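You operate a simulated robot arm through the tools that you are given. There is no shell and no other tool.

You run a simulated robot arm. Do the job below in one go: nothing can be reset, and whatever is moved stays where it is left.

TASK
Free the jig's tube: both clamps open, both cones drawn back.
Fine: turn each cone's knob to FREE first and leave it there; the tube stays on its rests.
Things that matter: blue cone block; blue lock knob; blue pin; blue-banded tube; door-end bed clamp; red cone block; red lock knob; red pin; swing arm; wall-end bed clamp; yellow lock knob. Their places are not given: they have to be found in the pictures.

The check looks at the end state, three seconds after you hand in, the way a careful person would. Anything else that was tipped, shoved, dropped, spilled or broken makes it a failure.

THE ROBOT
A 7-joint arm with a three-finger gripper, fixed in place. Base frame: the origin is at the foot of the arm, x ahead of it, y to its left, z up; the work surface is at about z = 620. Units: mm, rad, N and s.
Its first joint turns from -2.897 to 2.897 rad. Payload 2.69 kg.
Tool frame: the origin (TCP) lies between the finger pads and is the grasp point; the fingertips stand 30 mm ahead of it; z points along the fingers, y is the line along which they close. The gripper opens to 128 mm. The gripper's body begins 117 mm behind the TCP.
Orientation is told as [roll, pitch, yaw] about the base's x, y, z axes, in that order, counted from this pose: with the fingers straight down and closing along the base's y, the tool's x points along the base's -x, its y along +y and its z along -z.

THE INTERFACE
- The arm moves only by the tool play_rows. Its argument "steps" is a list of rows, each a list of 7 numbers: the opening, from 0 (shut) to 1 (fully open), then the shift along the tool's x, y, z in mm, then the turn, a rotation vector about the tool's x, y, z in rad. In form: [[fingers, x, y, z, wx, wy, wz], ...]. A call has 1 to 20 rows; each row shifts and turns the commanded pose from where the row before left it, along the tool's axes as they then stand. A row lasts 0.2 s, in which the tool goes at most 50 mm and 0.15 rad; a call with a longer step from one row to the next is refused whole, and so is a gripper value outside its range. Where a pose cannot be reached the arm comes as near as it can. A force on the tool above 70 N (or 10 N above the force at the start of the call, whichever is more), or a blocked arm, ends the call early, and 0.2 s more pass. The fingers move at their own pace and stop on an object; they squeeze with about 44 N. The grip force told is the motor's: it shows also when the fingers shut on nothing. Time passes only in rows, and 0.2 s behind the last, so rows that do not move let the fingers close. The reply holds the time, the measured pose of the TCP, the force on the tool along the base axes, the opening and the grip force, in the units named above and with some noise, with the torque about the TCP (base axes, N m) and any sound that the robot's microphone picked up, and new pictures: "show" is both (left out), scene, wrist or none.
- Cameras (640 x 400 px; columns grow to the right, rows downward): "scene" is fixed at [398.6, 498.8, 1382.9]; the picture's right is [-0.50, -0.86, 0.00], its down [-0.65, 0.38, -0.65] and it looks along [0.56, -0.33, -0.76] (base axes); focal length 264 px, centre (320, 200). "wrist" rides on the gripper at [58, 54, -131] in the tool frame; the picture's right is [-0.68, 0.74, 0.00], its down [-0.62, -0.57, -0.55] and it looks along [-0.40, -0.37, 0.84] (tool axes); focal length 234 px, centre (320, 200).
- slide_trunk(by): slides the trunk up (or, below 0, down) by that many mm; the arm rides with it, the base frame stays. It gives what a move gives, with no picture.
- locate(camera, pixels): for up to 12 pixels [column, row] of the newest picture of that camera ("zoom" is the newest enlarged one), the place [x, y, z] in the base frame of the surface seen there, good to about 2 mm. No time passes.
- inspect(camera, box): a new picture of the part [left, top, right, bottom] of that camera's present view, enlarged. No time passes.
- job_done(): hands the job in; it is judged then, once.

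Unless the task says otherwise, let go and move clear before handing in.

The tools are called by a JSON object that holds its "op" and its "data". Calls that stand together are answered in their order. play_rows: Moves the arm, as the interface text tells. Its arguments: {"type":"object","properties":{"steps":{"type":"array","items":{"type":"array","items":{"type":"number"}}},"show":{"type":"string","enum":["both","scene","wrist","none"]}},"required":["steps"]} The other tools are called the same way: slide_trunk (by) slides the trunk up or down; locate (camera, pixels) gives the place of the surface under pixels of a picture; inspect (camera, box) takes an enlarged picture of a part of a camera's view; job_done () hands the job in.

At the start:

```text
clock: 0.0
ee_pos: [730.8, 322.6, 1019.2]
orientation: [0.0, 0.001, 0.002]
ft_force: [-0.8, 0.4, -0.7]
ft_torque: [-0.03, 0.01, -0.02]
opening: 127.9
gripper_force: 0.0
trunk travel left (down, up): [-150.0, 200.0]
```

scene: 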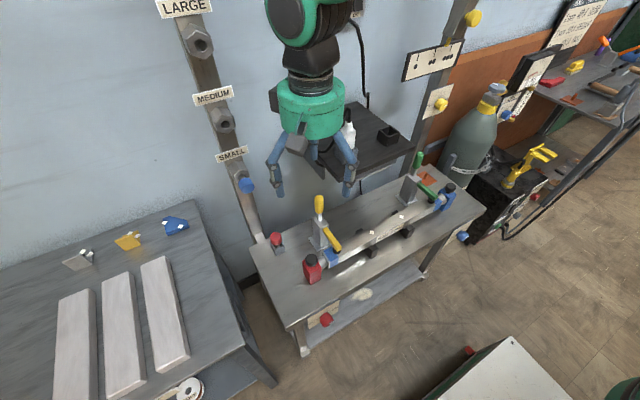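
wrist: 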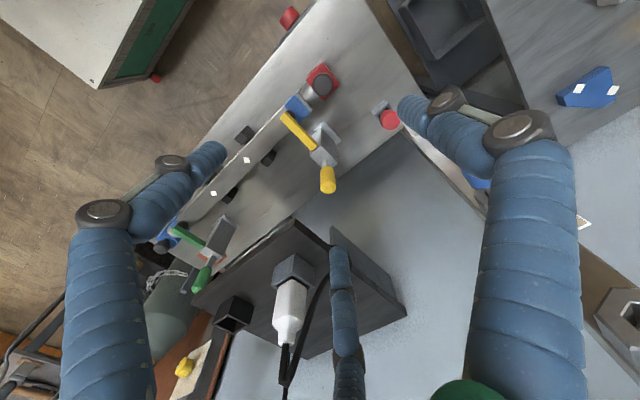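

The scene picture shows a bench with a jig around (300-460, 160-290): a red block near (312,268), yellow-handled clamp near (325,235), green-handled clamp near (420,180), and a blue block near (445,195). I'll enlarge these parts before moving.

{"op": "inspect", "data": {"camera": "scene", "box": [240, 180, 400, 300]}}

{"op": "inspect", "data": {"camera": "scene", "box": [370, 130, 530, 250]}}

{"op": "inspect", "data": {"camera": "wrist", "box": [220, 40, 420, 200]}}

{"op": "inspect", "data": {"camera": "wrist", "box": [130, 130, 290, 300]}}

```text
3.33 times, centred on (320, 240) of scene
```

zoom: 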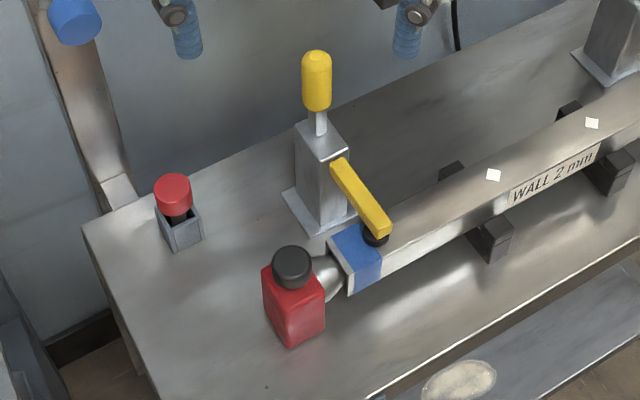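

```text
3.33 times, centred on (450, 190) of scene
```

zoom: 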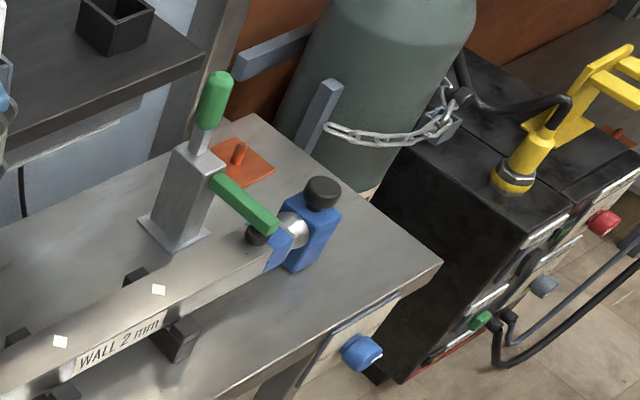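

```text
2.50 times, centred on (320, 120) of wrist
```

zoom: 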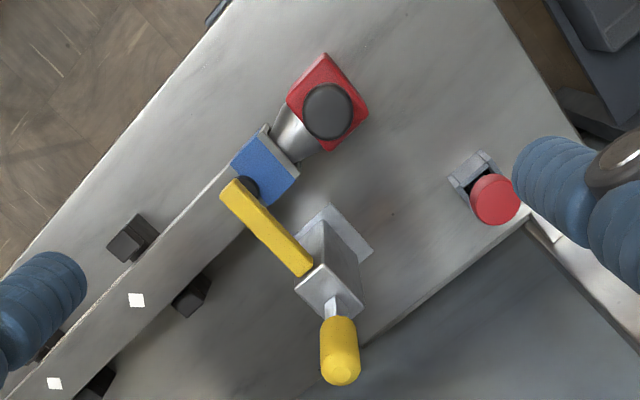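

```text
2.35 times, centred on (210, 215) of wrist
```

zoom: 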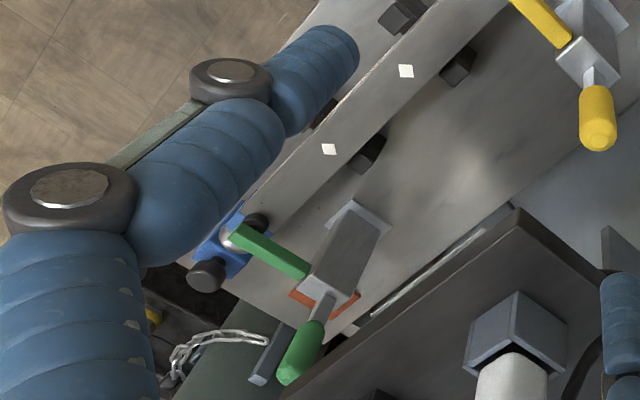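

The jig has a toggle clamp with yellow handle (319,205) and one with green handle (420,160); knobs with label plates sit on the bench's front edge near (326,320) and (463,236). I'll zoom on those and on the red plunger (275,238) and measure.

{"op": "inspect", "data": {"camera": "scene", "box": [280, 280, 380, 360]}}

{"op": "inspect", "data": {"camera": "scene", "box": [430, 200, 510, 260]}}

{"op": "inspect", "data": {"camera": "scene", "box": [380, 0, 540, 120]}}

{"op": "inspect", "data": {"camera": "scene", "box": [140, 0, 300, 250]}}

{"op": "inspect", "data": {"camera": "scene", "box": [480, 0, 640, 130]}}

{"op": "locate", "data": {"camera": "scene", "pixels": [[319, 203], [325, 235], [332, 240], [312, 257], [312, 268], [275, 238], [326, 320], [463, 236], [420, 158], [428, 190], [449, 187], [390, 220]]}}

```text
5.00 times, centred on (330, 320) of scene
```

zoom: 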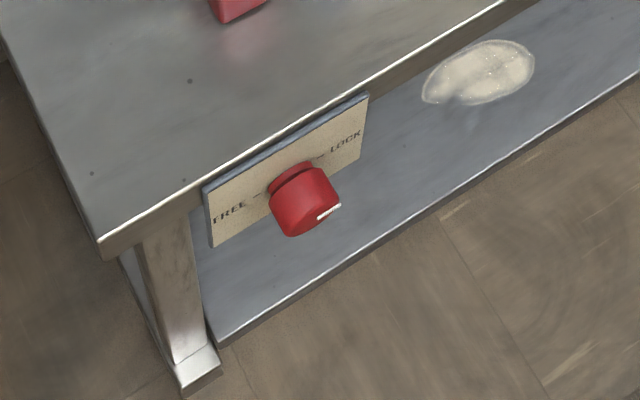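

```text
6.67 times, centred on (470, 230) of scene
```

zoom: 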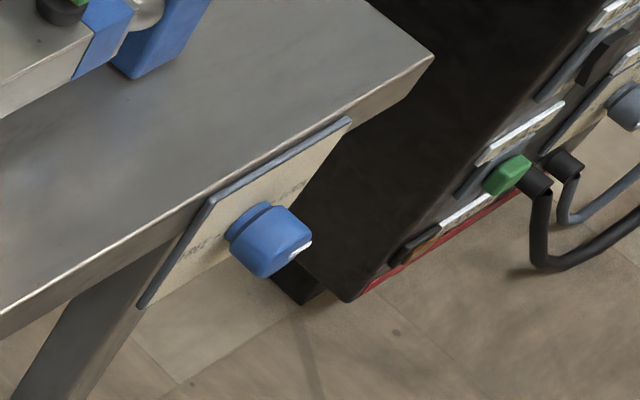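

```text
3.33 times, centred on (460, 60) of scene
```

zoom: 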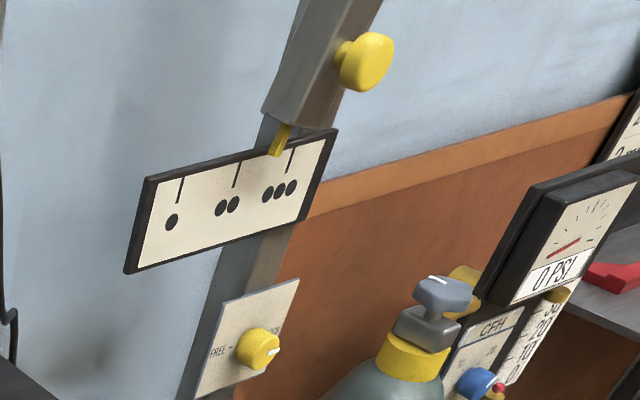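

```text
1.60 times, centred on (220, 125) of scene
```

zoom: 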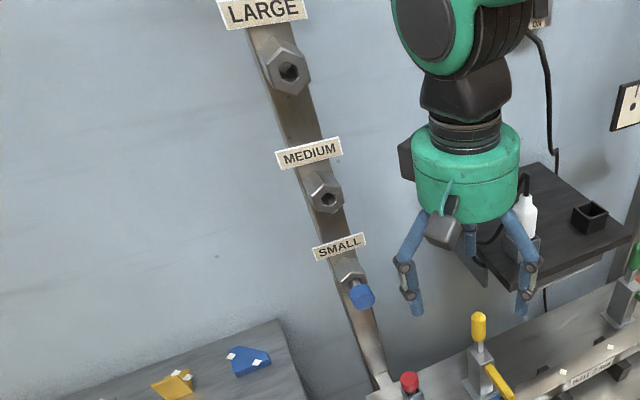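

```text
3.08 times, centred on (560, 65) of scene
```

zoom: 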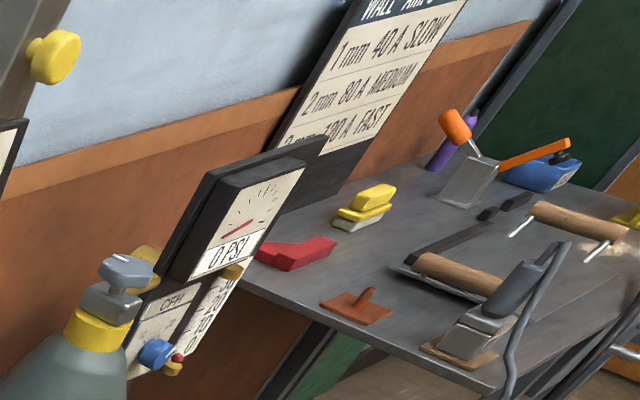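

```text
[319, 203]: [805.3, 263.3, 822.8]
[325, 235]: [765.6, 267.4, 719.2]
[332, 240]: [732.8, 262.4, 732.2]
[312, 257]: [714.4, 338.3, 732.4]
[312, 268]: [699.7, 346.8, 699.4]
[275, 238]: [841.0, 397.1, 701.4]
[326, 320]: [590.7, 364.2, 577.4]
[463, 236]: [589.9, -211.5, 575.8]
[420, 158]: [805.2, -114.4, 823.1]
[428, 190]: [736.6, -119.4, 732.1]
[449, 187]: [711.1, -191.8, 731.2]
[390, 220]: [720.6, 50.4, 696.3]
```

The red knob's pointer (326,323) seems to sit on the LOCK side (right) and FREE is to the left; clamp handles stand upright with bars pressing down on the tube. I'll take tight zooms to measure the clamps and cone blocks.

{"op": "inspect", "data": {"camera": "scene", "box": [296, 190, 360, 230]}}

{"op": "locate", "data": {"camera": "scene", "pixels": [[319, 196], [319, 200], [319, 208], [320, 214], [321, 219], [323, 222], [327, 229], [331, 236], [335, 245], [313, 221], [318, 240], [335, 250]]}}

{"op": "inspect", "data": {"camera": "scene", "box": [290, 225, 354, 289]}}

{"op": "locate", "data": {"camera": "zoom", "pixels": [[200, 200], [230, 190], [170, 210], [230, 280], [170, 270], [290, 200], [330, 200], [300, 360], [360, 120], [420, 200], [380, 230], [330, 270]]}}

```text
10.00 times, centred on (328, 210) of scene
```

zoom: 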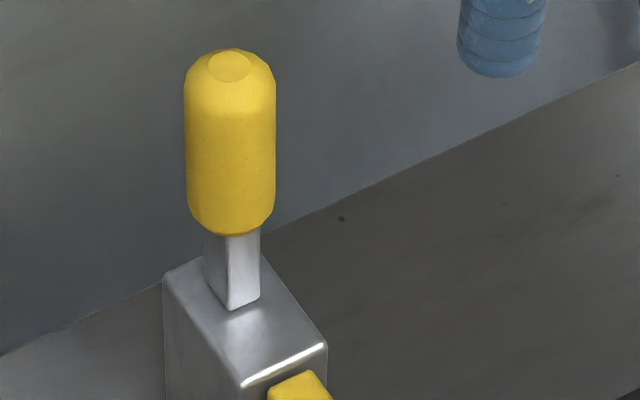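

```text
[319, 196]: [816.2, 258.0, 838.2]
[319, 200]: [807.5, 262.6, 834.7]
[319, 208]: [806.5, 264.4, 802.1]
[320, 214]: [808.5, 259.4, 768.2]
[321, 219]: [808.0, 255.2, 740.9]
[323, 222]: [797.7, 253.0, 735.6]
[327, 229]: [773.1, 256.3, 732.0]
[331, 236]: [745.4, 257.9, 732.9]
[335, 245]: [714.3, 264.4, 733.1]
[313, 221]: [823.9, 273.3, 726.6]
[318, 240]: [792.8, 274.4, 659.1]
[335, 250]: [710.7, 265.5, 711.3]
```

```text
6.25 times, centred on (322, 257) of scene
```

zoom: 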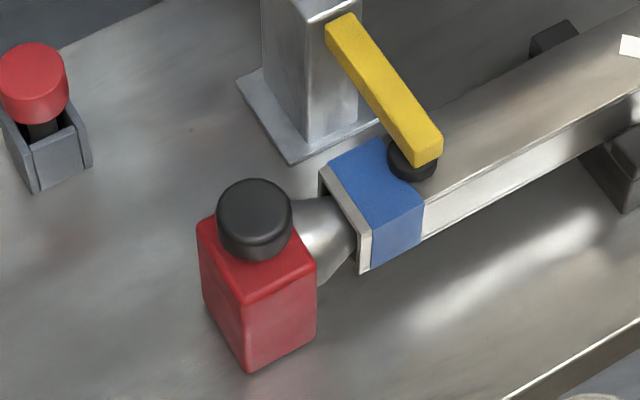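

```text
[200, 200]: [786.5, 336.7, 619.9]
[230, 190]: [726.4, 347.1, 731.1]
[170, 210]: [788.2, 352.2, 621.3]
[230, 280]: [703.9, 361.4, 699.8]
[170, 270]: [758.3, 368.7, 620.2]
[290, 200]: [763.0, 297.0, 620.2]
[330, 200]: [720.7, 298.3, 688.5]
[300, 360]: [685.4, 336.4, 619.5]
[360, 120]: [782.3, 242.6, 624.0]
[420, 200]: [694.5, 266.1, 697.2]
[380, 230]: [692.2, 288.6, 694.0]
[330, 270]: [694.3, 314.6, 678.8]
```

Yellow handle axis is near (817,258) with its top at z≈838, and its bar reaches to x≈710 over the tube; the red cone block is near (712,342) with a dark grip knob on top. Now I'll back the hand off toward the robot to look at the lock knobs on the bench's front face.

{"op": "play_rows", "data": {"steps": [[1, 50, 0, 0, 0, 0, 0], [1, 50, 0, 0, 0, 0, 0], [1, 50, 0, 0, 0, 0, 0], [1, 50, 0, 0, 0, 0, 0], [1, 50, 0, 0, 0, 0, 0], [1, 50, 0, 0, 0, -0.1, 0], [1, 0, 0, 0, 0, -0.15, 0], [1, 0, 0, 0, 0, -0.15, 0], [1, 0, 0, 0, 0, -0.15, 0]]}}

```text
clock: 2.0
ee_pos: [431.3, 321.8, 1020.3]
orientation: [0.003, -0.55, -0.001]
ft_force: [-0.9, -1.7, 0.5]
ft_torque: [0.16, -0.08, 0.08]
opening: 128.0
gripper_force: 0.0
trunk travel left (down, up): [-150.0, 200.0]
```

scene: 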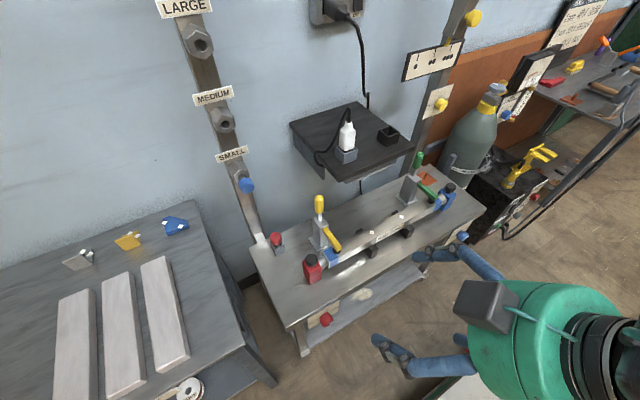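
wrist: 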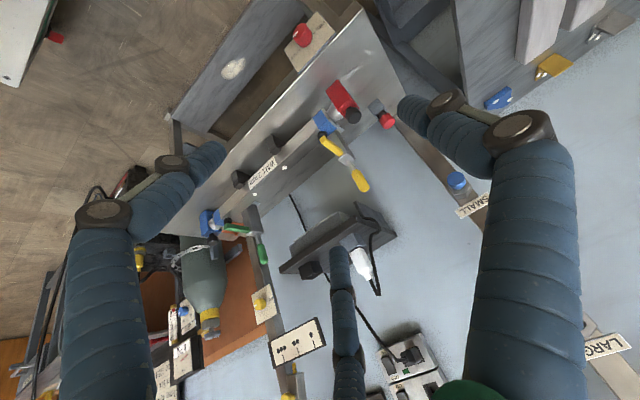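

The wrist view now shows the red knob with its plate at (302,35). I'll zoom on it and on the jig.

{"op": "inspect", "data": {"camera": "wrist", "box": [260, 0, 360, 80]}}

{"op": "locate", "data": {"camera": "zoom", "pixels": [[270, 230], [240, 200], [300, 260], [450, 150], [250, 350], [360, 230], [440, 60], [320, 300]]}}

{"op": "inspect", "data": {"camera": "wrist", "box": [280, 60, 420, 200]}}

{"op": "inspect", "data": {"camera": "wrist", "box": [120, 180, 290, 290]}}

```text
5.00 times, centred on (310, 40) of wrist
```

zoom: 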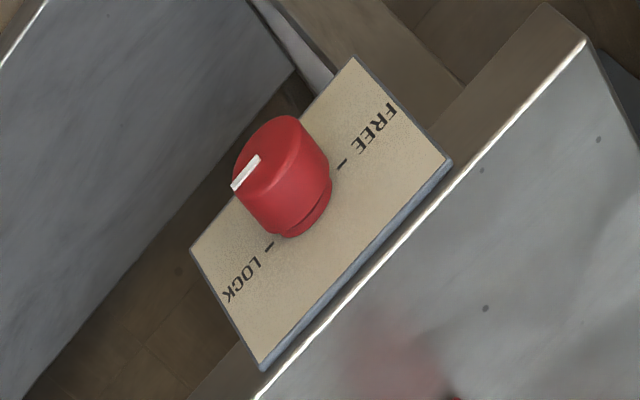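

```text
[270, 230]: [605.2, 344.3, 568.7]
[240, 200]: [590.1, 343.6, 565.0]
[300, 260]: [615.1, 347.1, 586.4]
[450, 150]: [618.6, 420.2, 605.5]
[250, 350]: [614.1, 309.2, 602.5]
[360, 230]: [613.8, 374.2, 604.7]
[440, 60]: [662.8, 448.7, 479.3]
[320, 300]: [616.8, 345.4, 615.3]
```

```text
2.86 times, centred on (350, 130) of wrist
```

zoom: 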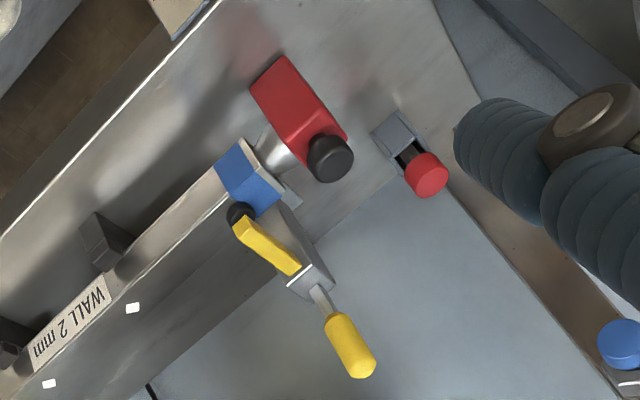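

```text
3.64 times, centred on (205, 235) of wrist
```

zoom: 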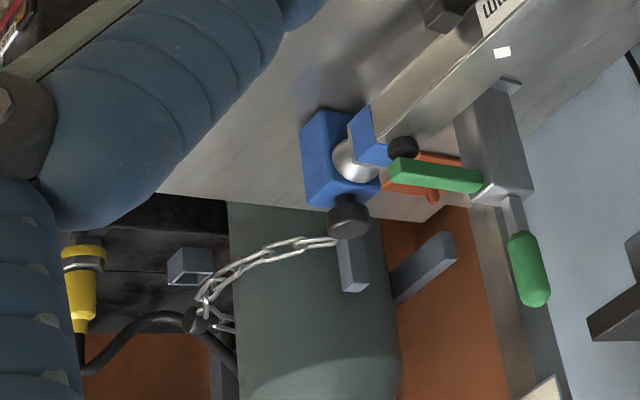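

The red knob's white pointer lies toward LOCK (-y side) and FREE is on the +y side, ticks level with the axle, so it needs about half a turn. I'll check the nearby white cabinet at (460,390) and the blue knob's position before lowering the hand.

{"op": "locate", "data": {"camera": "scene", "pixels": [[440, 392], [458, 385], [430, 398], [326, 318], [320, 314], [333, 322], [463, 236], [300, 330], [400, 262], [250, 255], [292, 325], [480, 212]]}}

{"op": "locate", "data": {"camera": "wrist", "pixels": [[30, 20], [55, 38], [10, 80], [230, 65], [180, 118], [160, 240]]}}

{"op": "inspect", "data": {"camera": "scene", "box": [400, 260, 640, 400]}}

```text
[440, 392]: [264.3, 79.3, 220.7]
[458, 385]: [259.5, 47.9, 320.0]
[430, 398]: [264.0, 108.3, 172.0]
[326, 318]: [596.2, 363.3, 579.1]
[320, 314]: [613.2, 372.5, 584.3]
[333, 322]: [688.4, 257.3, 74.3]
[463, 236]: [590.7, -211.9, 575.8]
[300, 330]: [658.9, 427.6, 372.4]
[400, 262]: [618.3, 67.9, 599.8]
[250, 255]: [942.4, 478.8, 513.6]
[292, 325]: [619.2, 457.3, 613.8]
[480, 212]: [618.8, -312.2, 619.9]
```

```text
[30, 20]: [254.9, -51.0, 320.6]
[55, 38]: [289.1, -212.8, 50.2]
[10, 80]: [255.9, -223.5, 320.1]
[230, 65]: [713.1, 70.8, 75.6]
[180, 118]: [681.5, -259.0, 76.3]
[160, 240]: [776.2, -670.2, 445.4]
```

```text
2.67 times, centred on (520, 330) of scene
```

zoom: 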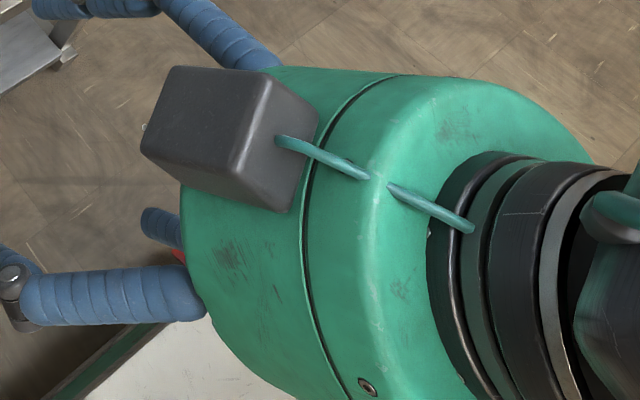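

The bench front edge is at x≈619 and the red knob's face is near (590,364,577); the robot's own cart top sits low at z=320. I'll turn the tool to point straight at the bench (+x) while still high.

{"op": "play_rows", "data": {"steps": [[1, 0, 0, 0, 0, -0.146, 0], [1, 0, 0, 0, 0, -0.146, 0], [1, 0, 0, 0, 0, -0.146, 0], [1, 0, 0, 0, 0, -0.146, 0], [1, 0, 0, 0, 0, -0.146, 0], [1, 0, 0, 0, 0, -0.146, 0], [1, 0, 0, 0, 0, -0.145, 0], [1, 40, 0, 0, 0, 0, 0], [1, 40, 0, 0, 0, 0, 0]]}}

```text
clock: 4.0
ee_pos: [432.1, 326.4, 946.5]
orientation: [-1.363, -1.567, 1.359]
ft_force: [0.2, -0.3, 0.1]
ft_torque: [-0.02, 0.01, 0.05]
opening: 128.0
gripper_force: 0.0
out of reach, approached as far as the arm can: row 9
trunk travel left (down, up): [-150.0, 200.0]
```

scene: 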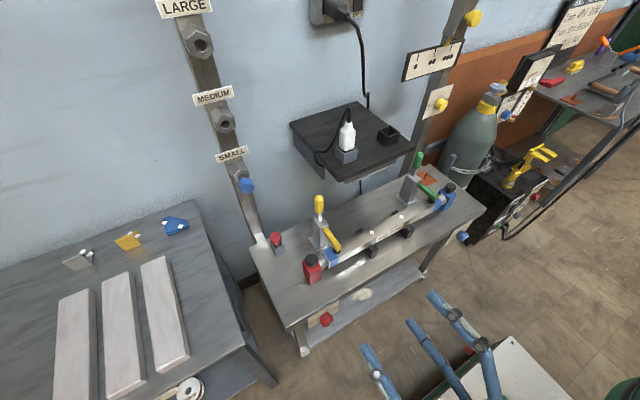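
wrist: 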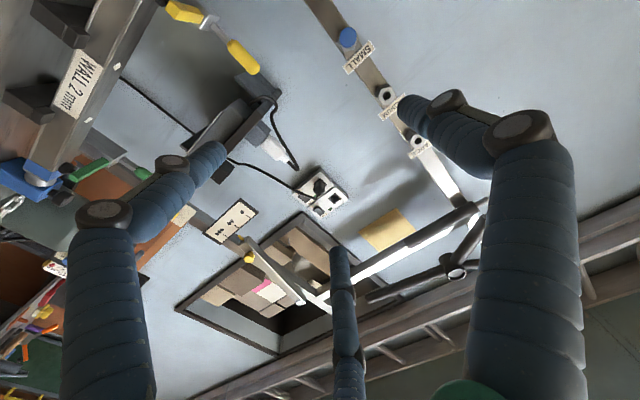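

The horizontal pose hits a reach limit at z≈946, so I'll instead tilt to about -0.6 pitch and come at the red knob from above and in front, hovering about 130 mm short of it to look.

{"op": "play_rows", "data": {"steps": [[1, 0, 0, 0, 0, 0.14, 0], [1, 0, 0, 0, 0, 0.14, 0], [1, 0, 0, 0, 0, 0.14, 0], [1, 0, 0, 0, 0, 0.14, 0], [1, 0, 0, 0, 0, 0.14, 0], [1, 0, 0, 0, 0, 0.14, 0], [1, 0, 0, 0, 0, 0.13, 0], [1, 12.3, 6.3, 44.5, 0, 0, 0], [1, 12.3, 6.3, 44.5, 0, 0, 0], [1, 12.3, 6.3, 44.5, 0, 0, 0], [1, 12.3, 6.3, 44.5, 0, 0, 0], [1, 12.3, 6.3, 44.5, 0, 0, 0], [1, 12.3, 6.3, 44.5, 0, 0, 0]]}}

```text
clock: 6.8
ee_pos: [522.2, 365.4, 682.0]
orientation: [0.001, -0.603, 0.002]
ft_force: [-0.2, -0.7, 0.3]
ft_torque: [0.01, 0.05, -0.02]
opening: 127.8
gripper_force: 0.1
trunk travel left (down, up): [-150.0, 200.0]
```

scene: 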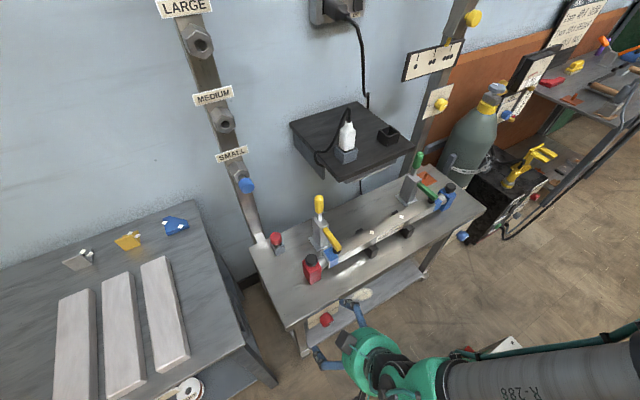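
wrist: 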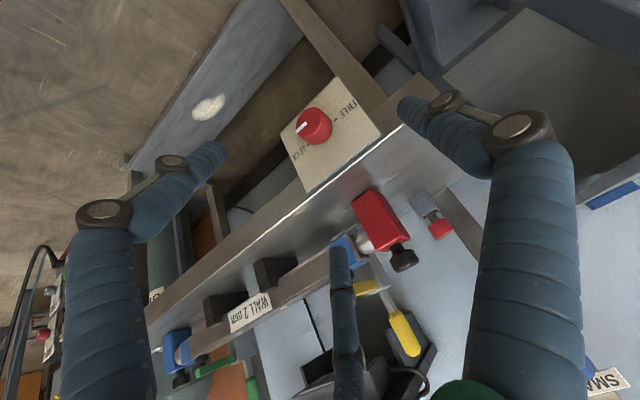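

The red knob shows at (314,128) in the wrist view, close to where predicted. I'll zoom and measure its centre and face.

{"op": "inspect", "data": {"camera": "wrist", "box": [280, 80, 380, 180]}}

{"op": "locate", "data": {"camera": "wrist", "pixels": [[301, 128], [305, 121], [300, 136], [314, 128], [310, 135], [297, 122], [314, 110], [327, 135], [330, 125], [322, 140], [345, 110], [303, 150]]}}

```text
4.00 times, centred on (330, 130) of wrist
```

zoom: 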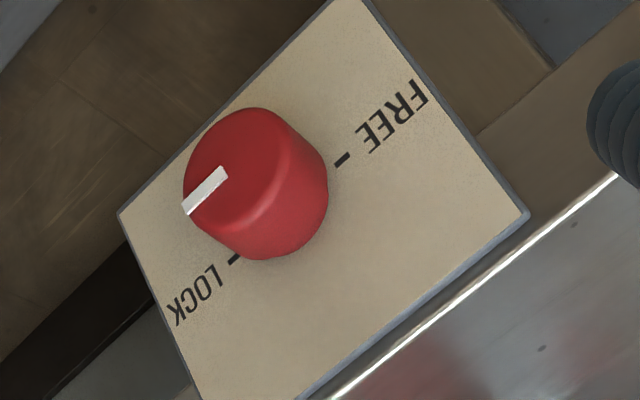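

```text
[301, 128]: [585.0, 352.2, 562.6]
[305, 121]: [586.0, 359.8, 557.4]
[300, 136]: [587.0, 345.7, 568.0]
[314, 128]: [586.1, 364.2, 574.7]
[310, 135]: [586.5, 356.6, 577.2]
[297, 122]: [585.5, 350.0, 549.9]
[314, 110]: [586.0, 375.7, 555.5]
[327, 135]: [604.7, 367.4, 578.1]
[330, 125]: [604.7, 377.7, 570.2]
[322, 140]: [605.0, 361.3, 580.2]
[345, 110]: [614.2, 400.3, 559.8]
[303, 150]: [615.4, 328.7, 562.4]
```

I'll measure directly in the zoomed picture to get the knob's centre, radius, and the tick heights.

{"op": "locate", "data": {"camera": "zoom", "pixels": [[225, 175], [188, 208], [342, 160], [235, 258], [240, 112], [190, 170], [215, 232], [275, 170], [250, 200], [310, 200], [265, 245], [300, 150]]}}

```text
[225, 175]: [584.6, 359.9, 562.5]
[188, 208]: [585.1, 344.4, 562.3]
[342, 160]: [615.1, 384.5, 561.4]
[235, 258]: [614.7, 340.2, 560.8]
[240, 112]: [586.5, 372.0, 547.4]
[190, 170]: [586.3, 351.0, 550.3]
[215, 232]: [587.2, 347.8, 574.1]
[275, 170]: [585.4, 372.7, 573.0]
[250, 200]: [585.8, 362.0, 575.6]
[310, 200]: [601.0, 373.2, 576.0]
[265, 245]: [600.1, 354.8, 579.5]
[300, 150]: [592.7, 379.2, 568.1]
```

The knob's axis is at y≈362.3, z≈561.5, face x≈585.5, radius ≈19.5; ticks are level at y=340 (LOCK) and y=384 (FREE). I'll roll the tool +0.7 about base x at a standoff so the grip can then turn the knob over the top toward FREE.

{"op": "play_rows", "data": {"steps": [[0.6, 10.4, -30.75, 23.85, 0, 0, 0], [0.6, 10.4, -30.75, 23.85, 0, 0, 0], [0.6, 0, 0, 0, -0.1155, 0, 0.0791], [0.6, 0, 0, 0, -0.1155, 0, 0.0791], [0.6, 0, 0, 0, -0.1155, 0, 0.0791], [0.6, 0, 0, 0, -0.1155, 0, 0.0791], [0.6, 0, 0, 0, -0.1155, 0, 0.0791], [0.6, 0, 0, 0, 0, 0, 0]]}}

```text
clock: 8.6
ee_pos: [537.4, 310.2, 635.4]
orientation: [0.096, -0.595, -0.058]
ft_force: [-0.2, 0.5, 0.6]
ft_torque: [0.0, -0.01, 0.03]
opening: 76.9
gripper_force: 0.0
out of reach, approached as far as the arm can: row 3, 4, 5, 6, 7
trunk travel left (down, up): [-150.0, 200.0]
```

scene: 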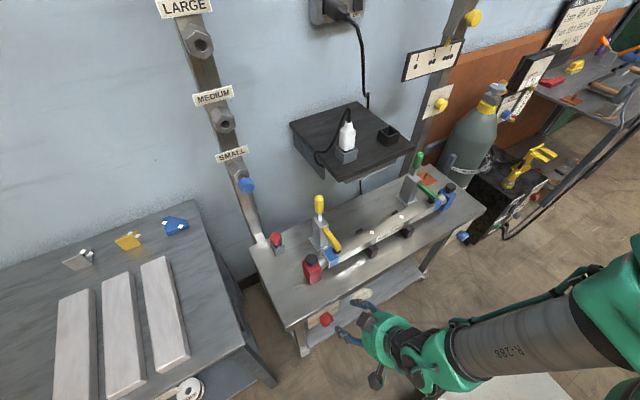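
wrist: 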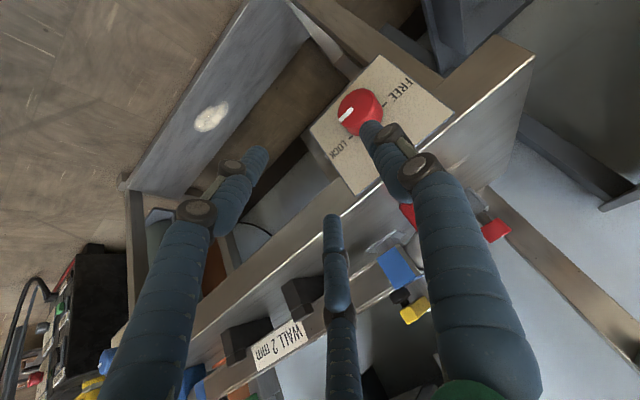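

Rolling to the +y-pointing side stopped at about 0.1 rad (rows 3–7 out of reach), so some joint is at its limit. I'll locate points on the arm in the scene view to understand its posture.

{"op": "locate", "data": {"camera": "scene", "pixels": [[385, 335], [410, 345], [440, 355], [470, 355], [500, 352], [540, 340], [580, 320], [610, 310], [625, 280], [632, 245], [600, 360], [376, 375]]}}

{"op": "inspect", "data": {"camera": "scene", "box": [330, 220, 640, 400]}}

```text
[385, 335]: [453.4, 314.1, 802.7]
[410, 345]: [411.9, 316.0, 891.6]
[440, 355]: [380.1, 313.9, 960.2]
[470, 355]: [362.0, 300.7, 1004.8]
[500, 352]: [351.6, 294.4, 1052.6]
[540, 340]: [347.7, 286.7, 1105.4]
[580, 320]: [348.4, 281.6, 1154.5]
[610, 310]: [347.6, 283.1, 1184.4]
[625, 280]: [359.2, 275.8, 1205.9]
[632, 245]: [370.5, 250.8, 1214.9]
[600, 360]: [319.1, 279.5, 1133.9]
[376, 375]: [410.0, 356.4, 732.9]
```

```text
2.06 times, centred on (485, 310) of scene
```

zoom: 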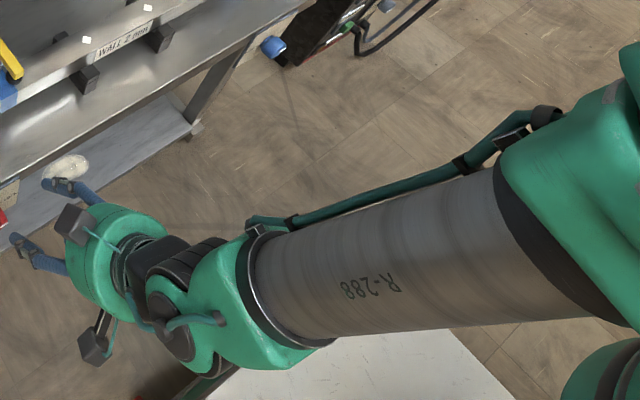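

The forearm hangs almost straight down from an elbow at z≈1200, so the wrist is near its limit; lowering the trunk should help. I'll undo the roll while lifting the hand clear, and check what pose results.

{"op": "play_rows", "data": {"steps": [[0.6, 0, 0, -45, 0, 0, 0], [0.6, 0, 0, -45, 0, 0, 0], [0.6, 0, 0, -45, 0.0, 0, 0.0], [0.6, 0, 0, -45, 0.0, 0, 0.0], [0.6, 0, 0, 0, 0, 0, 0]], "show": "none"}}

```text
clock: 9.8
ee_pos: [436.0, 297.6, 782.7]
orientation: [0.097, -0.595, -0.06]
ft_force: [-0.3, 0.5, 0.5]
ft_torque: [0.01, 0.01, 0.01]
opening: 76.8
gripper_force: 0.0
trunk travel left (down, up): [-150.0, 200.0]
```

The commanded pose follows the reachable one. Now I'll slide the trunk down 150 mm (TCP will end near z≈633, clear in front of the bench).

{"op": "slide_trunk", "data": {"by": -150}}

```text
clock: 11.6
ee_pos: [436.0, 297.4, 634.0]
orientation: [0.096, -0.596, -0.06]
ft_force: [0.5, -0.5, -0.5]
ft_torque: [0.02, -0.02, -0.02]
opening: 76.5
gripper_force: 0.1
trunk travel left (down, up): [0.0, 350.0]
```

Trunk is down. I'll try the roll again from here.

{"op": "play_rows", "data": {"steps": [[0.6, 0, 0, 20, 0, 0, 0], [0.6, 0, 0, 20, -0.1007, 0, 0.069], [0.6, 0, 0, 10, -0.1007, 0, 0.069], [0.6, 0, 0, 0, -0.1007, 0, 0.069], [0.6, 0, 0, 0, -0.1007, 0, 0.069], [0.6, 0, 0, 0, -0.1007, 0, 0.069], [0.6, 0, 0, 0, 0, 0, 0]]}}

```text
clock: 13.2
ee_pos: [453.5, 302.5, 611.1]
orientation: [0.159, -0.588, -0.095]
ft_force: [0.0, -0.9, 0.6]
ft_torque: [0.03, 0.01, 0.0]
opening: 76.8
gripper_force: 0.1
out of reach, approached as far as the arm can: row 2, 3, 4, 5, 6
trunk travel left (down, up): [0.0, 350.0]
```

scene: 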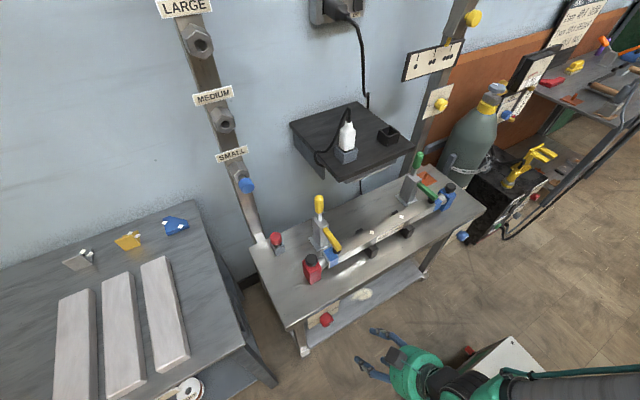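
wrist: 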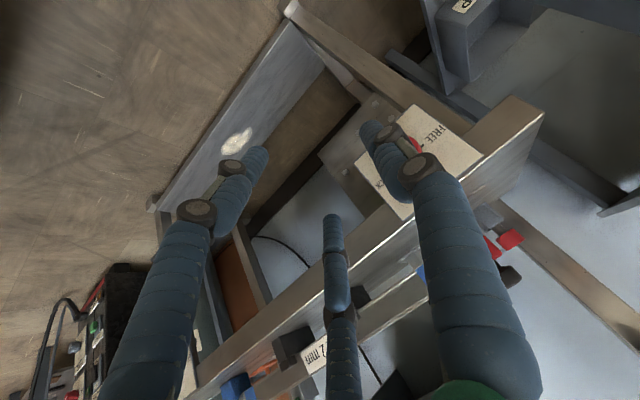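

Still limited here, since the hand is too close in. I'll use a smaller pitch (-0.35), undo the roll, and move forward to just above and in front of the knob before testing the roll range there.

{"op": "play_rows", "data": {"steps": [[0.6, 0, 0, 0, 0.066, 0, -0.045], [0.6, 0, 0, 0, 0.066, 0, -0.045], [0.6, 0, 0, 0, 0, 0.12, 0], [0.6, 0, 0, 0, 0, 0.12, 0], [0.6, -29.9, 14.9, -2.1, 0, 0, 0], [0.6, -29.9, 14.9, -2.1, 0, 0, 0], [0.6, -29.9, 14.9, -2.1, 0, 0, 0], [0.6, -29.9, 14.9, -2.1, 0, 0, 0], [0.6, 0, 0, 0, 0, 0, 0]], "show": "none"}}

```text
clock: 15.2
ee_pos: [562.7, 360.8, 657.6]
orientation: [-0.028, -0.353, 0.006]
ft_force: [0.1, 0.2, 0.4]
ft_torque: [-0.02, -0.02, 0.02]
opening: 76.8
gripper_force: 0.1
trunk travel left (down, up): [0.0, 350.0]
```

Pose is good at pitch -0.35. Testing the positive roll range here in free space.

{"op": "play_rows", "data": {"steps": [[0.6, 0, 0, 0, -0.122, 0, 0.0446], [0.6, 0, 0, 0, -0.122, 0, 0.0446], [0.6, 0, 0, 0, -0.122, 0, 0.0446], [0.6, 0, 0, 0, -0.122, 0, 0.0446], [0.6, 0, 0, 0, -0.122, 0, 0.0446], [0.6, 0, 0, 0, 0, 0, 0]], "show": "scene"}}

```text
clock: 16.6
ee_pos: [562.7, 362.0, 659.3]
orientation: [0.656, -0.285, -0.217]
ft_force: [0.3, 0.2, -0.5]
ft_torque: [0.03, 0.0, 0.02]
opening: 76.8
gripper_force: 0.1
trunk travel left (down, up): [0.0, 350.0]
```

scene: 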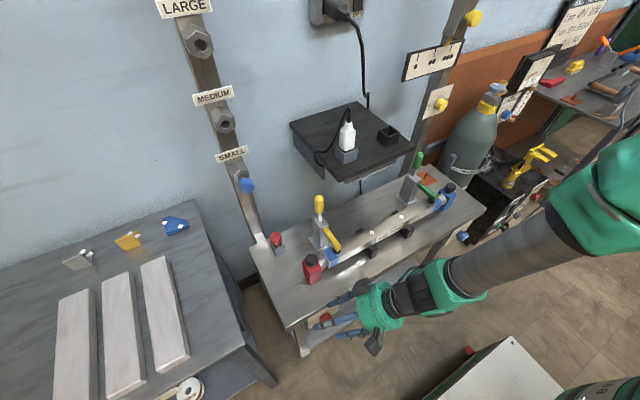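

Roll 0.62 is reachable here. I'll shift to the standoff on the knob's approach line and look before going in.

{"op": "play_rows", "data": {"steps": [[0.6, -2.2, -28.3, 3.25, 0, 0, 0], [0.6, -2.2, -28.3, 3.25, 0, 0, 0], [0.6, 0, 0, 0, 0, 0, 0]], "show": "both"}}

```text
clock: 17.4
ee_pos: [569.6, 315.9, 619.7]
orientation: [0.651, -0.284, -0.216]
ft_force: [-2.8, -3.7, -3.6]
ft_torque: [-0.18, 0.32, -0.22]
opening: 79.0
gripper_force: 0.1
trunk travel left (down, up): [0.0, 350.0]
```

scene: 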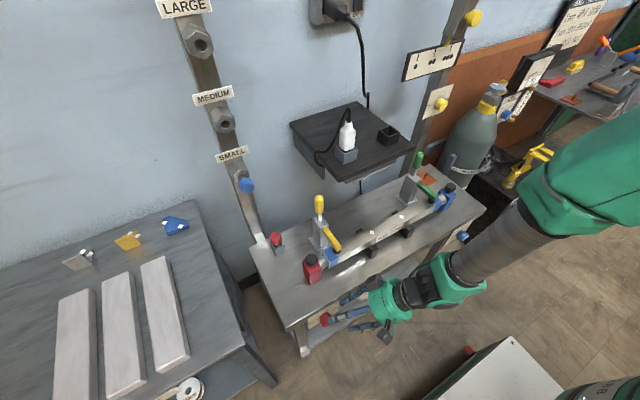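
wrist: 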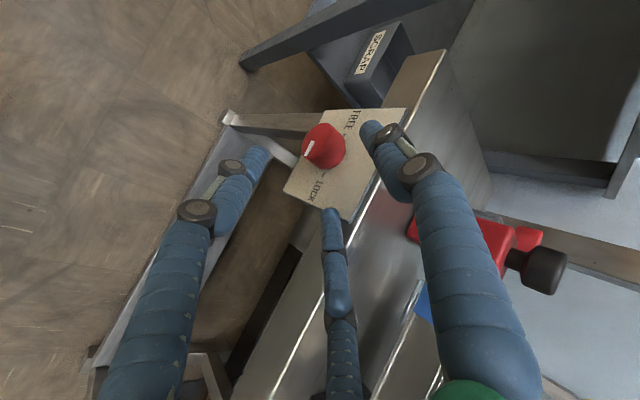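

There is a slight force reading, and a third blue finger-like part shows in the wrist view at (335,215)–(345,390). I'll locate it to know whether it can touch the bench.

{"op": "locate", "data": {"camera": "wrist", "pixels": [[332, 212], [338, 260], [342, 310], [346, 370], [373, 128], [420, 220], [255, 155], [195, 250], [323, 145], [310, 150]]}}

{"op": "inspect", "data": {"camera": "wrist", "box": [240, 90, 460, 400]}}

{"op": "inspect", "data": {"camera": "scene", "box": [290, 240, 450, 350]}}

```text
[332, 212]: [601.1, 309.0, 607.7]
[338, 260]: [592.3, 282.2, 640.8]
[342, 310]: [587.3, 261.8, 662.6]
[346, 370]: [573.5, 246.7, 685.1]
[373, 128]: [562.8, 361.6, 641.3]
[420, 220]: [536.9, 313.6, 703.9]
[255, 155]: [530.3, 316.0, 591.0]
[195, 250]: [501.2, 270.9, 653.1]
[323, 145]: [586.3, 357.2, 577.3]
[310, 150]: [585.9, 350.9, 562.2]
```

```text
1.29 times, centred on (350, 245) of wrist
```

zoom: 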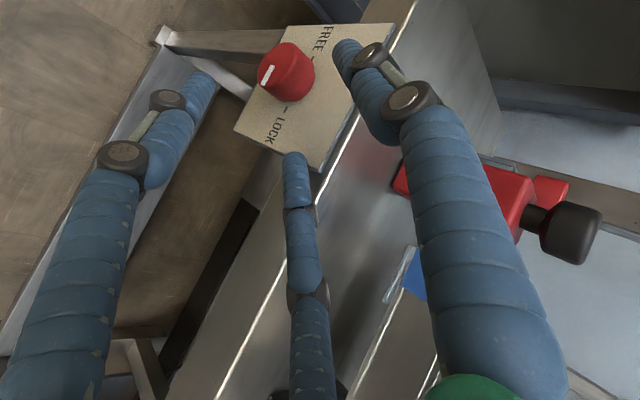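

```text
3.64 times, centred on (370, 295) of scene
```

zoom: 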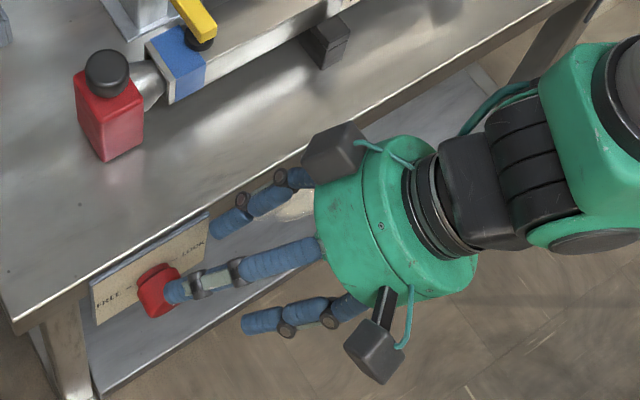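

A third finger is really drawn there, and its tip (≈(605,309,605)) sits against the knob plate's corner, which fits the small force. I'll back off 15 mm in -x and see whether the force vanishes.

{"op": "play_rows", "data": {"steps": [[0.6, 14.1, 0, -5.1, 0, 0, 0], [0.6, 0, 0, 0, 0, 0, 0]], "show": "none"}}

```text
clock: 17.9
ee_pos: [553.5, 316.3, 622.0]
orientation: [0.653, -0.286, -0.215]
ft_force: [0.7, -0.2, 0.1]
ft_torque: [0.02, 0.02, 0.01]
opening: 76.9
gripper_force: 0.1
trunk travel left (down, up): [0.0, 350.0]
```

The force disappeared, so that third finger is solid. I'll unroll, go upright, and take a clean look at the finger layout above the bench edge.

{"op": "play_rows", "data": {"steps": [[0.6, -10, 20, -26, 0, 0, 0], [0.6, -10, 20, -26, 0, 0, 0], [0.6, -10, 20, -26, 0, 0, 0], [0.6, 0, 0, 0, 0.1164, 0, -0.0425], [0.6, 0, 0, 0, 0.1164, 0, -0.0425], [0.6, 0, 0, 0, 0.1164, 0, -0.0425], [0.6, 0, 0, 0, 0.1164, 0, -0.0425], [0.6, 0, 0, 0, 0.1164, 0, -0.0425], [1, 0, 0, 0, 0, 0.117, 0], [1, 0, 0, 0, 0, 0.117, 0], [1, 0, 0, 0, 0, 0.117, 0], [1, 0, 0, 0, 0, 0, 0]]}}

```text
clock: 20.6
ee_pos: [555.3, 317.4, 724.2]
orientation: [0.001, 0.0, -0.004]
ft_force: [0.7, 0.4, 0.6]
ft_torque: [0.0, 0.01, 0.05]
opening: 127.7
gripper_force: 0.1
trunk travel left (down, up): [0.0, 350.0]
```

scene: 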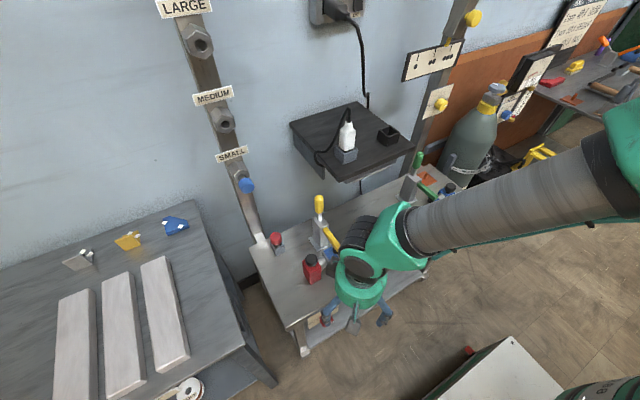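
wrist: 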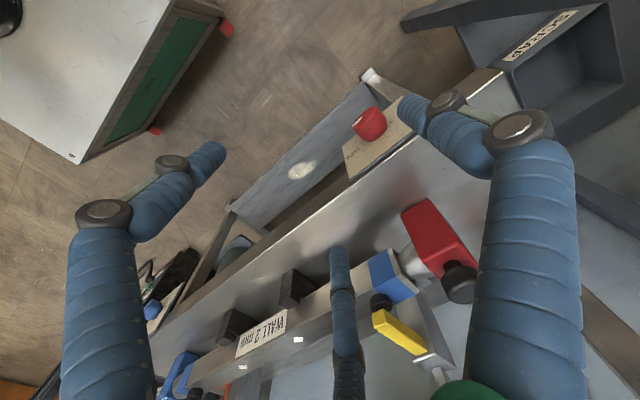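

I'll locate points along each finger to rebuild the gripper's shape in the tool frame (TCP now (555.3,317.4,724.2), upright).

{"op": "locate", "data": {"camera": "wrist", "pixels": [[405, 102], [422, 120], [465, 145], [530, 210], [215, 152], [185, 180], [150, 215], [105, 300], [338, 252], [341, 275], [344, 310], [348, 370]]}}

{"op": "locate", "data": {"camera": "scene", "pixels": [[385, 318], [352, 325], [328, 316], [360, 290], [345, 292], [330, 305], [379, 290], [392, 235], [420, 240]]}}

{"op": "inspect", "data": {"camera": "scene", "box": [290, 200, 450, 340]}}

```text
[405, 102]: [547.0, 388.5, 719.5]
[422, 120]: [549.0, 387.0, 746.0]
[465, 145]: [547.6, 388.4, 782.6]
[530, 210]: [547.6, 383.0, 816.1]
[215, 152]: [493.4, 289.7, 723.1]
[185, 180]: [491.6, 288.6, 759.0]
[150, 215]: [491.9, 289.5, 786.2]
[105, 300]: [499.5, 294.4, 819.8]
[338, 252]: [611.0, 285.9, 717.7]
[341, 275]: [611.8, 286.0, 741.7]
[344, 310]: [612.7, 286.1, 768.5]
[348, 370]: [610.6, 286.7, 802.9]
```

```text
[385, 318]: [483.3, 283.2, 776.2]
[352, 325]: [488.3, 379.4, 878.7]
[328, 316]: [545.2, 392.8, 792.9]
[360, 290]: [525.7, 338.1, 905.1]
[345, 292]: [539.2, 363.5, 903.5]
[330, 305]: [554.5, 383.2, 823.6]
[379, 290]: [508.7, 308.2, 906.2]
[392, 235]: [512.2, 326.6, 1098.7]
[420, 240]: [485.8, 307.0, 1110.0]
```

```text
2.86 times, centred on (370, 270) of scene
```

zoom: 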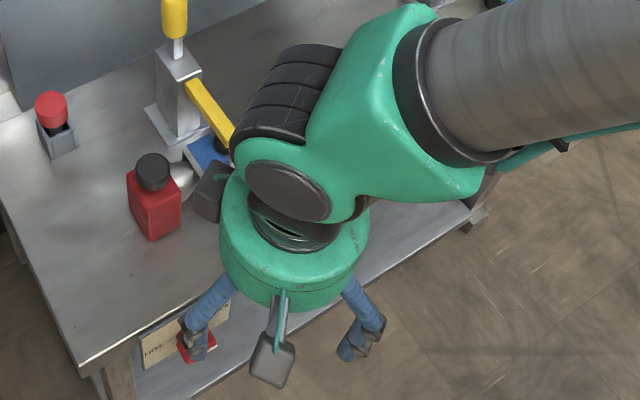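

The fingers sit at about tool (0,71), (61,-36) and (-61,-36): a three-jaw hand as drawn. To learn whether the third one is truly solid, I'll put only it over the bench's clear front strip and lower gently, reading the force.

{"op": "play_rows", "data": {"steps": [[1, -30, -10, 0, 0, 0, 0], [1, 0, 0, 35, 0, 0, 0], [1, 0, 0, 27, 0, 0, 0], [1, 0, 0, 4, 0, 0, 0], [1, 0, 0, 0, 0, 0, 0]]}}

```text
clock: 21.8
ee_pos: [583.5, 306.8, 658.9]
orientation: [0.001, -0.002, -0.005]
ft_force: [0.5, 0.0, -0.7]
ft_torque: [-0.03, 0.03, 0.0]
opening: 127.7
gripper_force: 0.0
trunk travel left (down, up): [0.0, 350.0]
```

scene: 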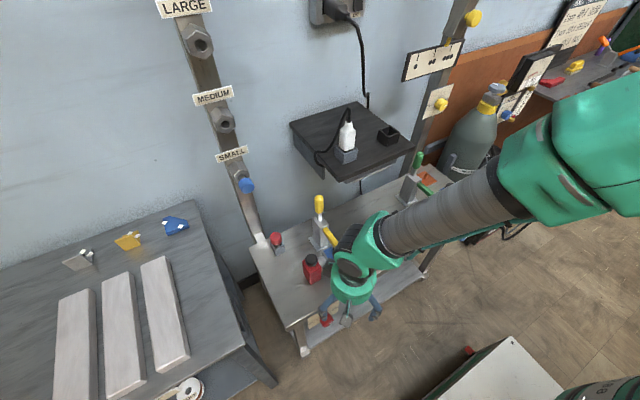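
wrist: 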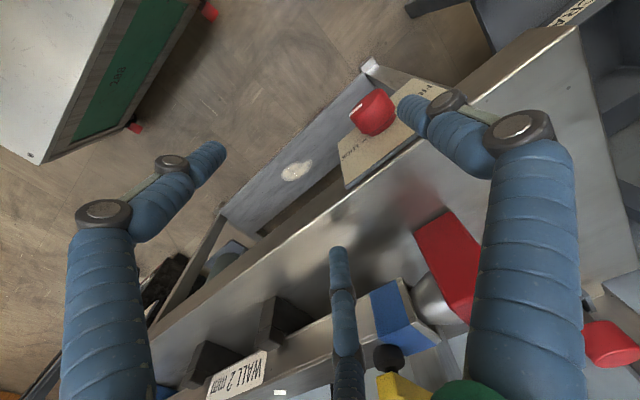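

No contact yet at z=658.9. Lowering by 8 mm, then smaller.

{"op": "play_rows", "data": {"steps": [[1, 0, 0, 4, 0, 0, 0], [1, 0, 0, 4, 0, 0, 0], [1, 0, 0, 0, 0, 0, 0]], "show": "none"}}

{"op": "play_rows", "data": {"steps": [[1, 0, 0, 3, 0, 0, 0], [1, 0, 0, 0, 0, 0, 0]], "show": "none"}}

{"op": "play_rows", "data": {"steps": [[1, 0, 0, 3, 0, 0, 0], [1, 0, 0, 0, 0, 0, 0]], "show": "wrist"}}

```text
clock: 22.6
ee_pos: [586.0, 308.1, 650.8]
orientation: [0.001, -0.001, -0.005]
ft_force: [0.1, 0.5, -0.8]
ft_torque: [0.04, -0.02, -0.02]
opening: 127.9
gripper_force: 0.1
trunk travel left (down, up): [0.0, 350.0]
```

```text
clock: 23.1
ee_pos: [585.7, 306.9, 647.5]
orientation: [0.001, -0.001, -0.006]
ft_force: [0.5, -0.3, 0.4]
ft_torque: [-0.01, -0.02, 0.02]
opening: 128.2
gripper_force: 0.2
trunk travel left (down, up): [0.0, 350.0]
```

```text
clock: 23.8
ee_pos: [586.3, 307.3, 645.2]
orientation: [0.001, -0.002, -0.006]
ft_force: [-0.1, -1.1, 0.2]
ft_torque: [0.0, 0.02, -0.01]
opening: 127.8
gripper_force: 0.1
trunk travel left (down, up): [0.0, 350.0]
```

wrist: 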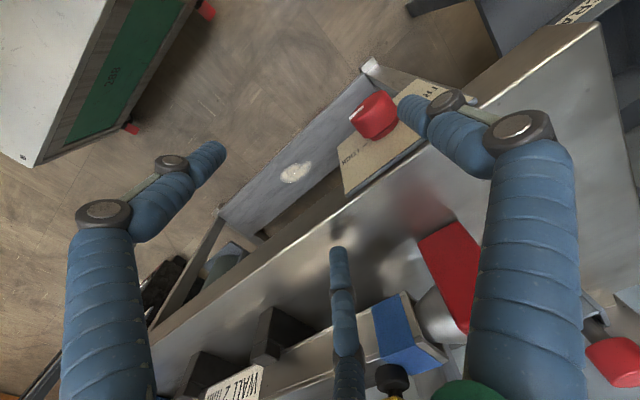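

No force at z=645 yet. I'll check where the third fingertip is relative to the bench top, then continue lowering in small steps.

{"op": "locate", "data": {"camera": "wrist", "pixels": [[337, 248], [337, 251], [333, 250], [341, 250], [330, 246], [345, 246], [337, 240], [400, 98], [408, 97]]}}

{"op": "play_rows", "data": {"steps": [[1, 0, 0, 3, 0, 0, 0], [1, 0, 0, 0, 0, 0, 0]], "show": "none"}}

{"op": "play_rows", "data": {"steps": [[1, 0, 0, 3, 0, 0, 0], [1, 0, 0, 0, 0, 0, 0]], "show": "none"}}

{"op": "play_rows", "data": {"steps": [[1, 0, 0, 3, 0, 0, 0], [1, 0, 0, 0, 0, 0, 0]], "show": "wrist"}}

```text
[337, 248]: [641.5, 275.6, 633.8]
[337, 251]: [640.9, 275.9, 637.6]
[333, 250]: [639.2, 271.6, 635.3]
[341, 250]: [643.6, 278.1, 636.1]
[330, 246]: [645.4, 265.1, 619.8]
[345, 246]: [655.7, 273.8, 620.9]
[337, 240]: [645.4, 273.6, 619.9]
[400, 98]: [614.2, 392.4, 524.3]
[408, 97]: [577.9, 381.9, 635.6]
```

```text
clock: 24.4
ee_pos: [586.3, 307.2, 641.6]
orientation: [0.001, -0.001, -0.006]
ft_force: [-0.1, 0.6, -0.1]
ft_torque: [0.0, -0.03, 0.0]
opening: 128.2
gripper_force: 0.2
trunk travel left (down, up): [0.0, 350.0]
```

```text
clock: 24.9
ee_pos: [586.6, 307.2, 638.0]
orientation: [0.003, -0.002, -0.005]
ft_force: [0.2, 0.2, 0.2]
ft_torque: [-0.01, 0.0, -0.01]
opening: 127.8
gripper_force: 0.0
trunk travel left (down, up): [0.0, 350.0]
```

```text
clock: 25.6
ee_pos: [584.9, 307.7, 635.8]
orientation: [0.003, -0.005, -0.006]
ft_force: [-1.2, -2.0, 5.9]
ft_torque: [-0.24, -0.31, -0.22]
opening: 128.2
gripper_force: 0.1
trunk travel left (down, up): [0.0, 350.0]
```

wrist: 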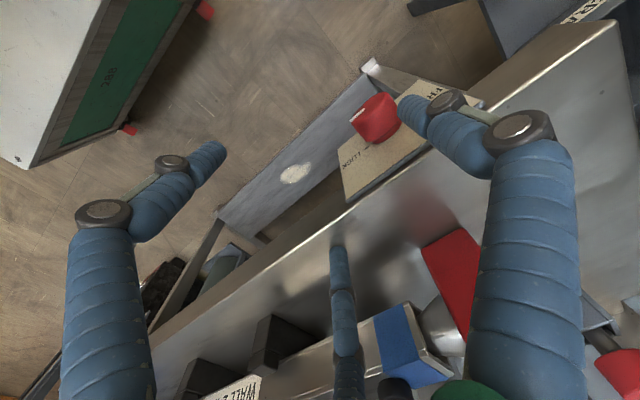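

At z=635.8 a 6 N upward force came with a torque that puts the contact at about (+56,-42) mm from the TCP — exactly the third finger. So the hand is really a three-jaw gripper with fingertips only ≈16 mm ahead of the TCP. I'll grip the lock knob with two fingers at ±y and the third toward the robot (yaw -30°), pitch -0.35; first I lift and set that orientation.

{"op": "play_rows", "data": {"steps": [[1, 0, 0, -35, 0, 0, 0], [1, 20, 0, -35, 0, 0, 0], [1, 20, 0, 0, 0, 0, 0.131], [0.7, 0, 0, 0, 0, 0, 0.131], [0.7, 0, 0, 0, 0, 0, 0.131], [0.7, 0, 0, 0, 0, 0, 0.1306], [0.7, 0, 0, 0, -0.0583, -0.101, 0], [0.7, 0, 0, 0, -0.0583, -0.101, 0], [0.7, 0, 0, 0, -0.0583, -0.101, 0], [0.7, 0, 0, 0, 0, 0, 0]]}}

```text
clock: 27.8
ee_pos: [546.0, 308.7, 706.1]
orientation: [0.185, -0.305, -0.56]
ft_force: [0.2, -0.6, 0.2]
ft_torque: [0.01, -0.01, 0.0]
opening: 89.6
gripper_force: 0.1
trunk travel left (down, up): [0.0, 350.0]
```

scene: 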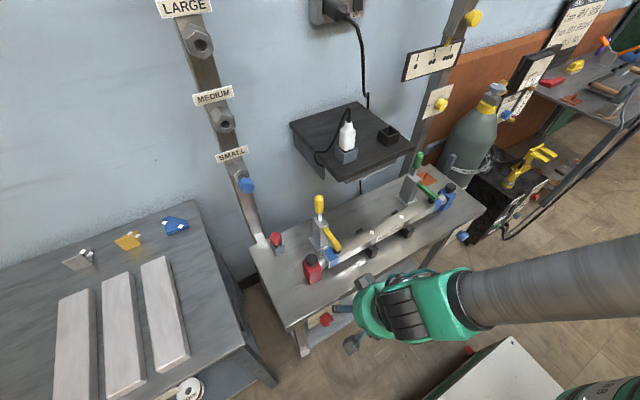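
wrist: 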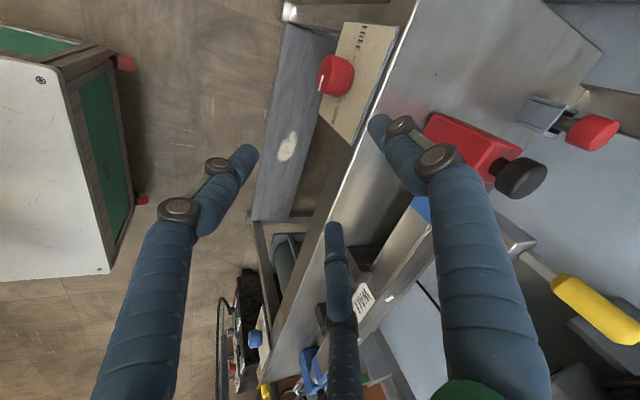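

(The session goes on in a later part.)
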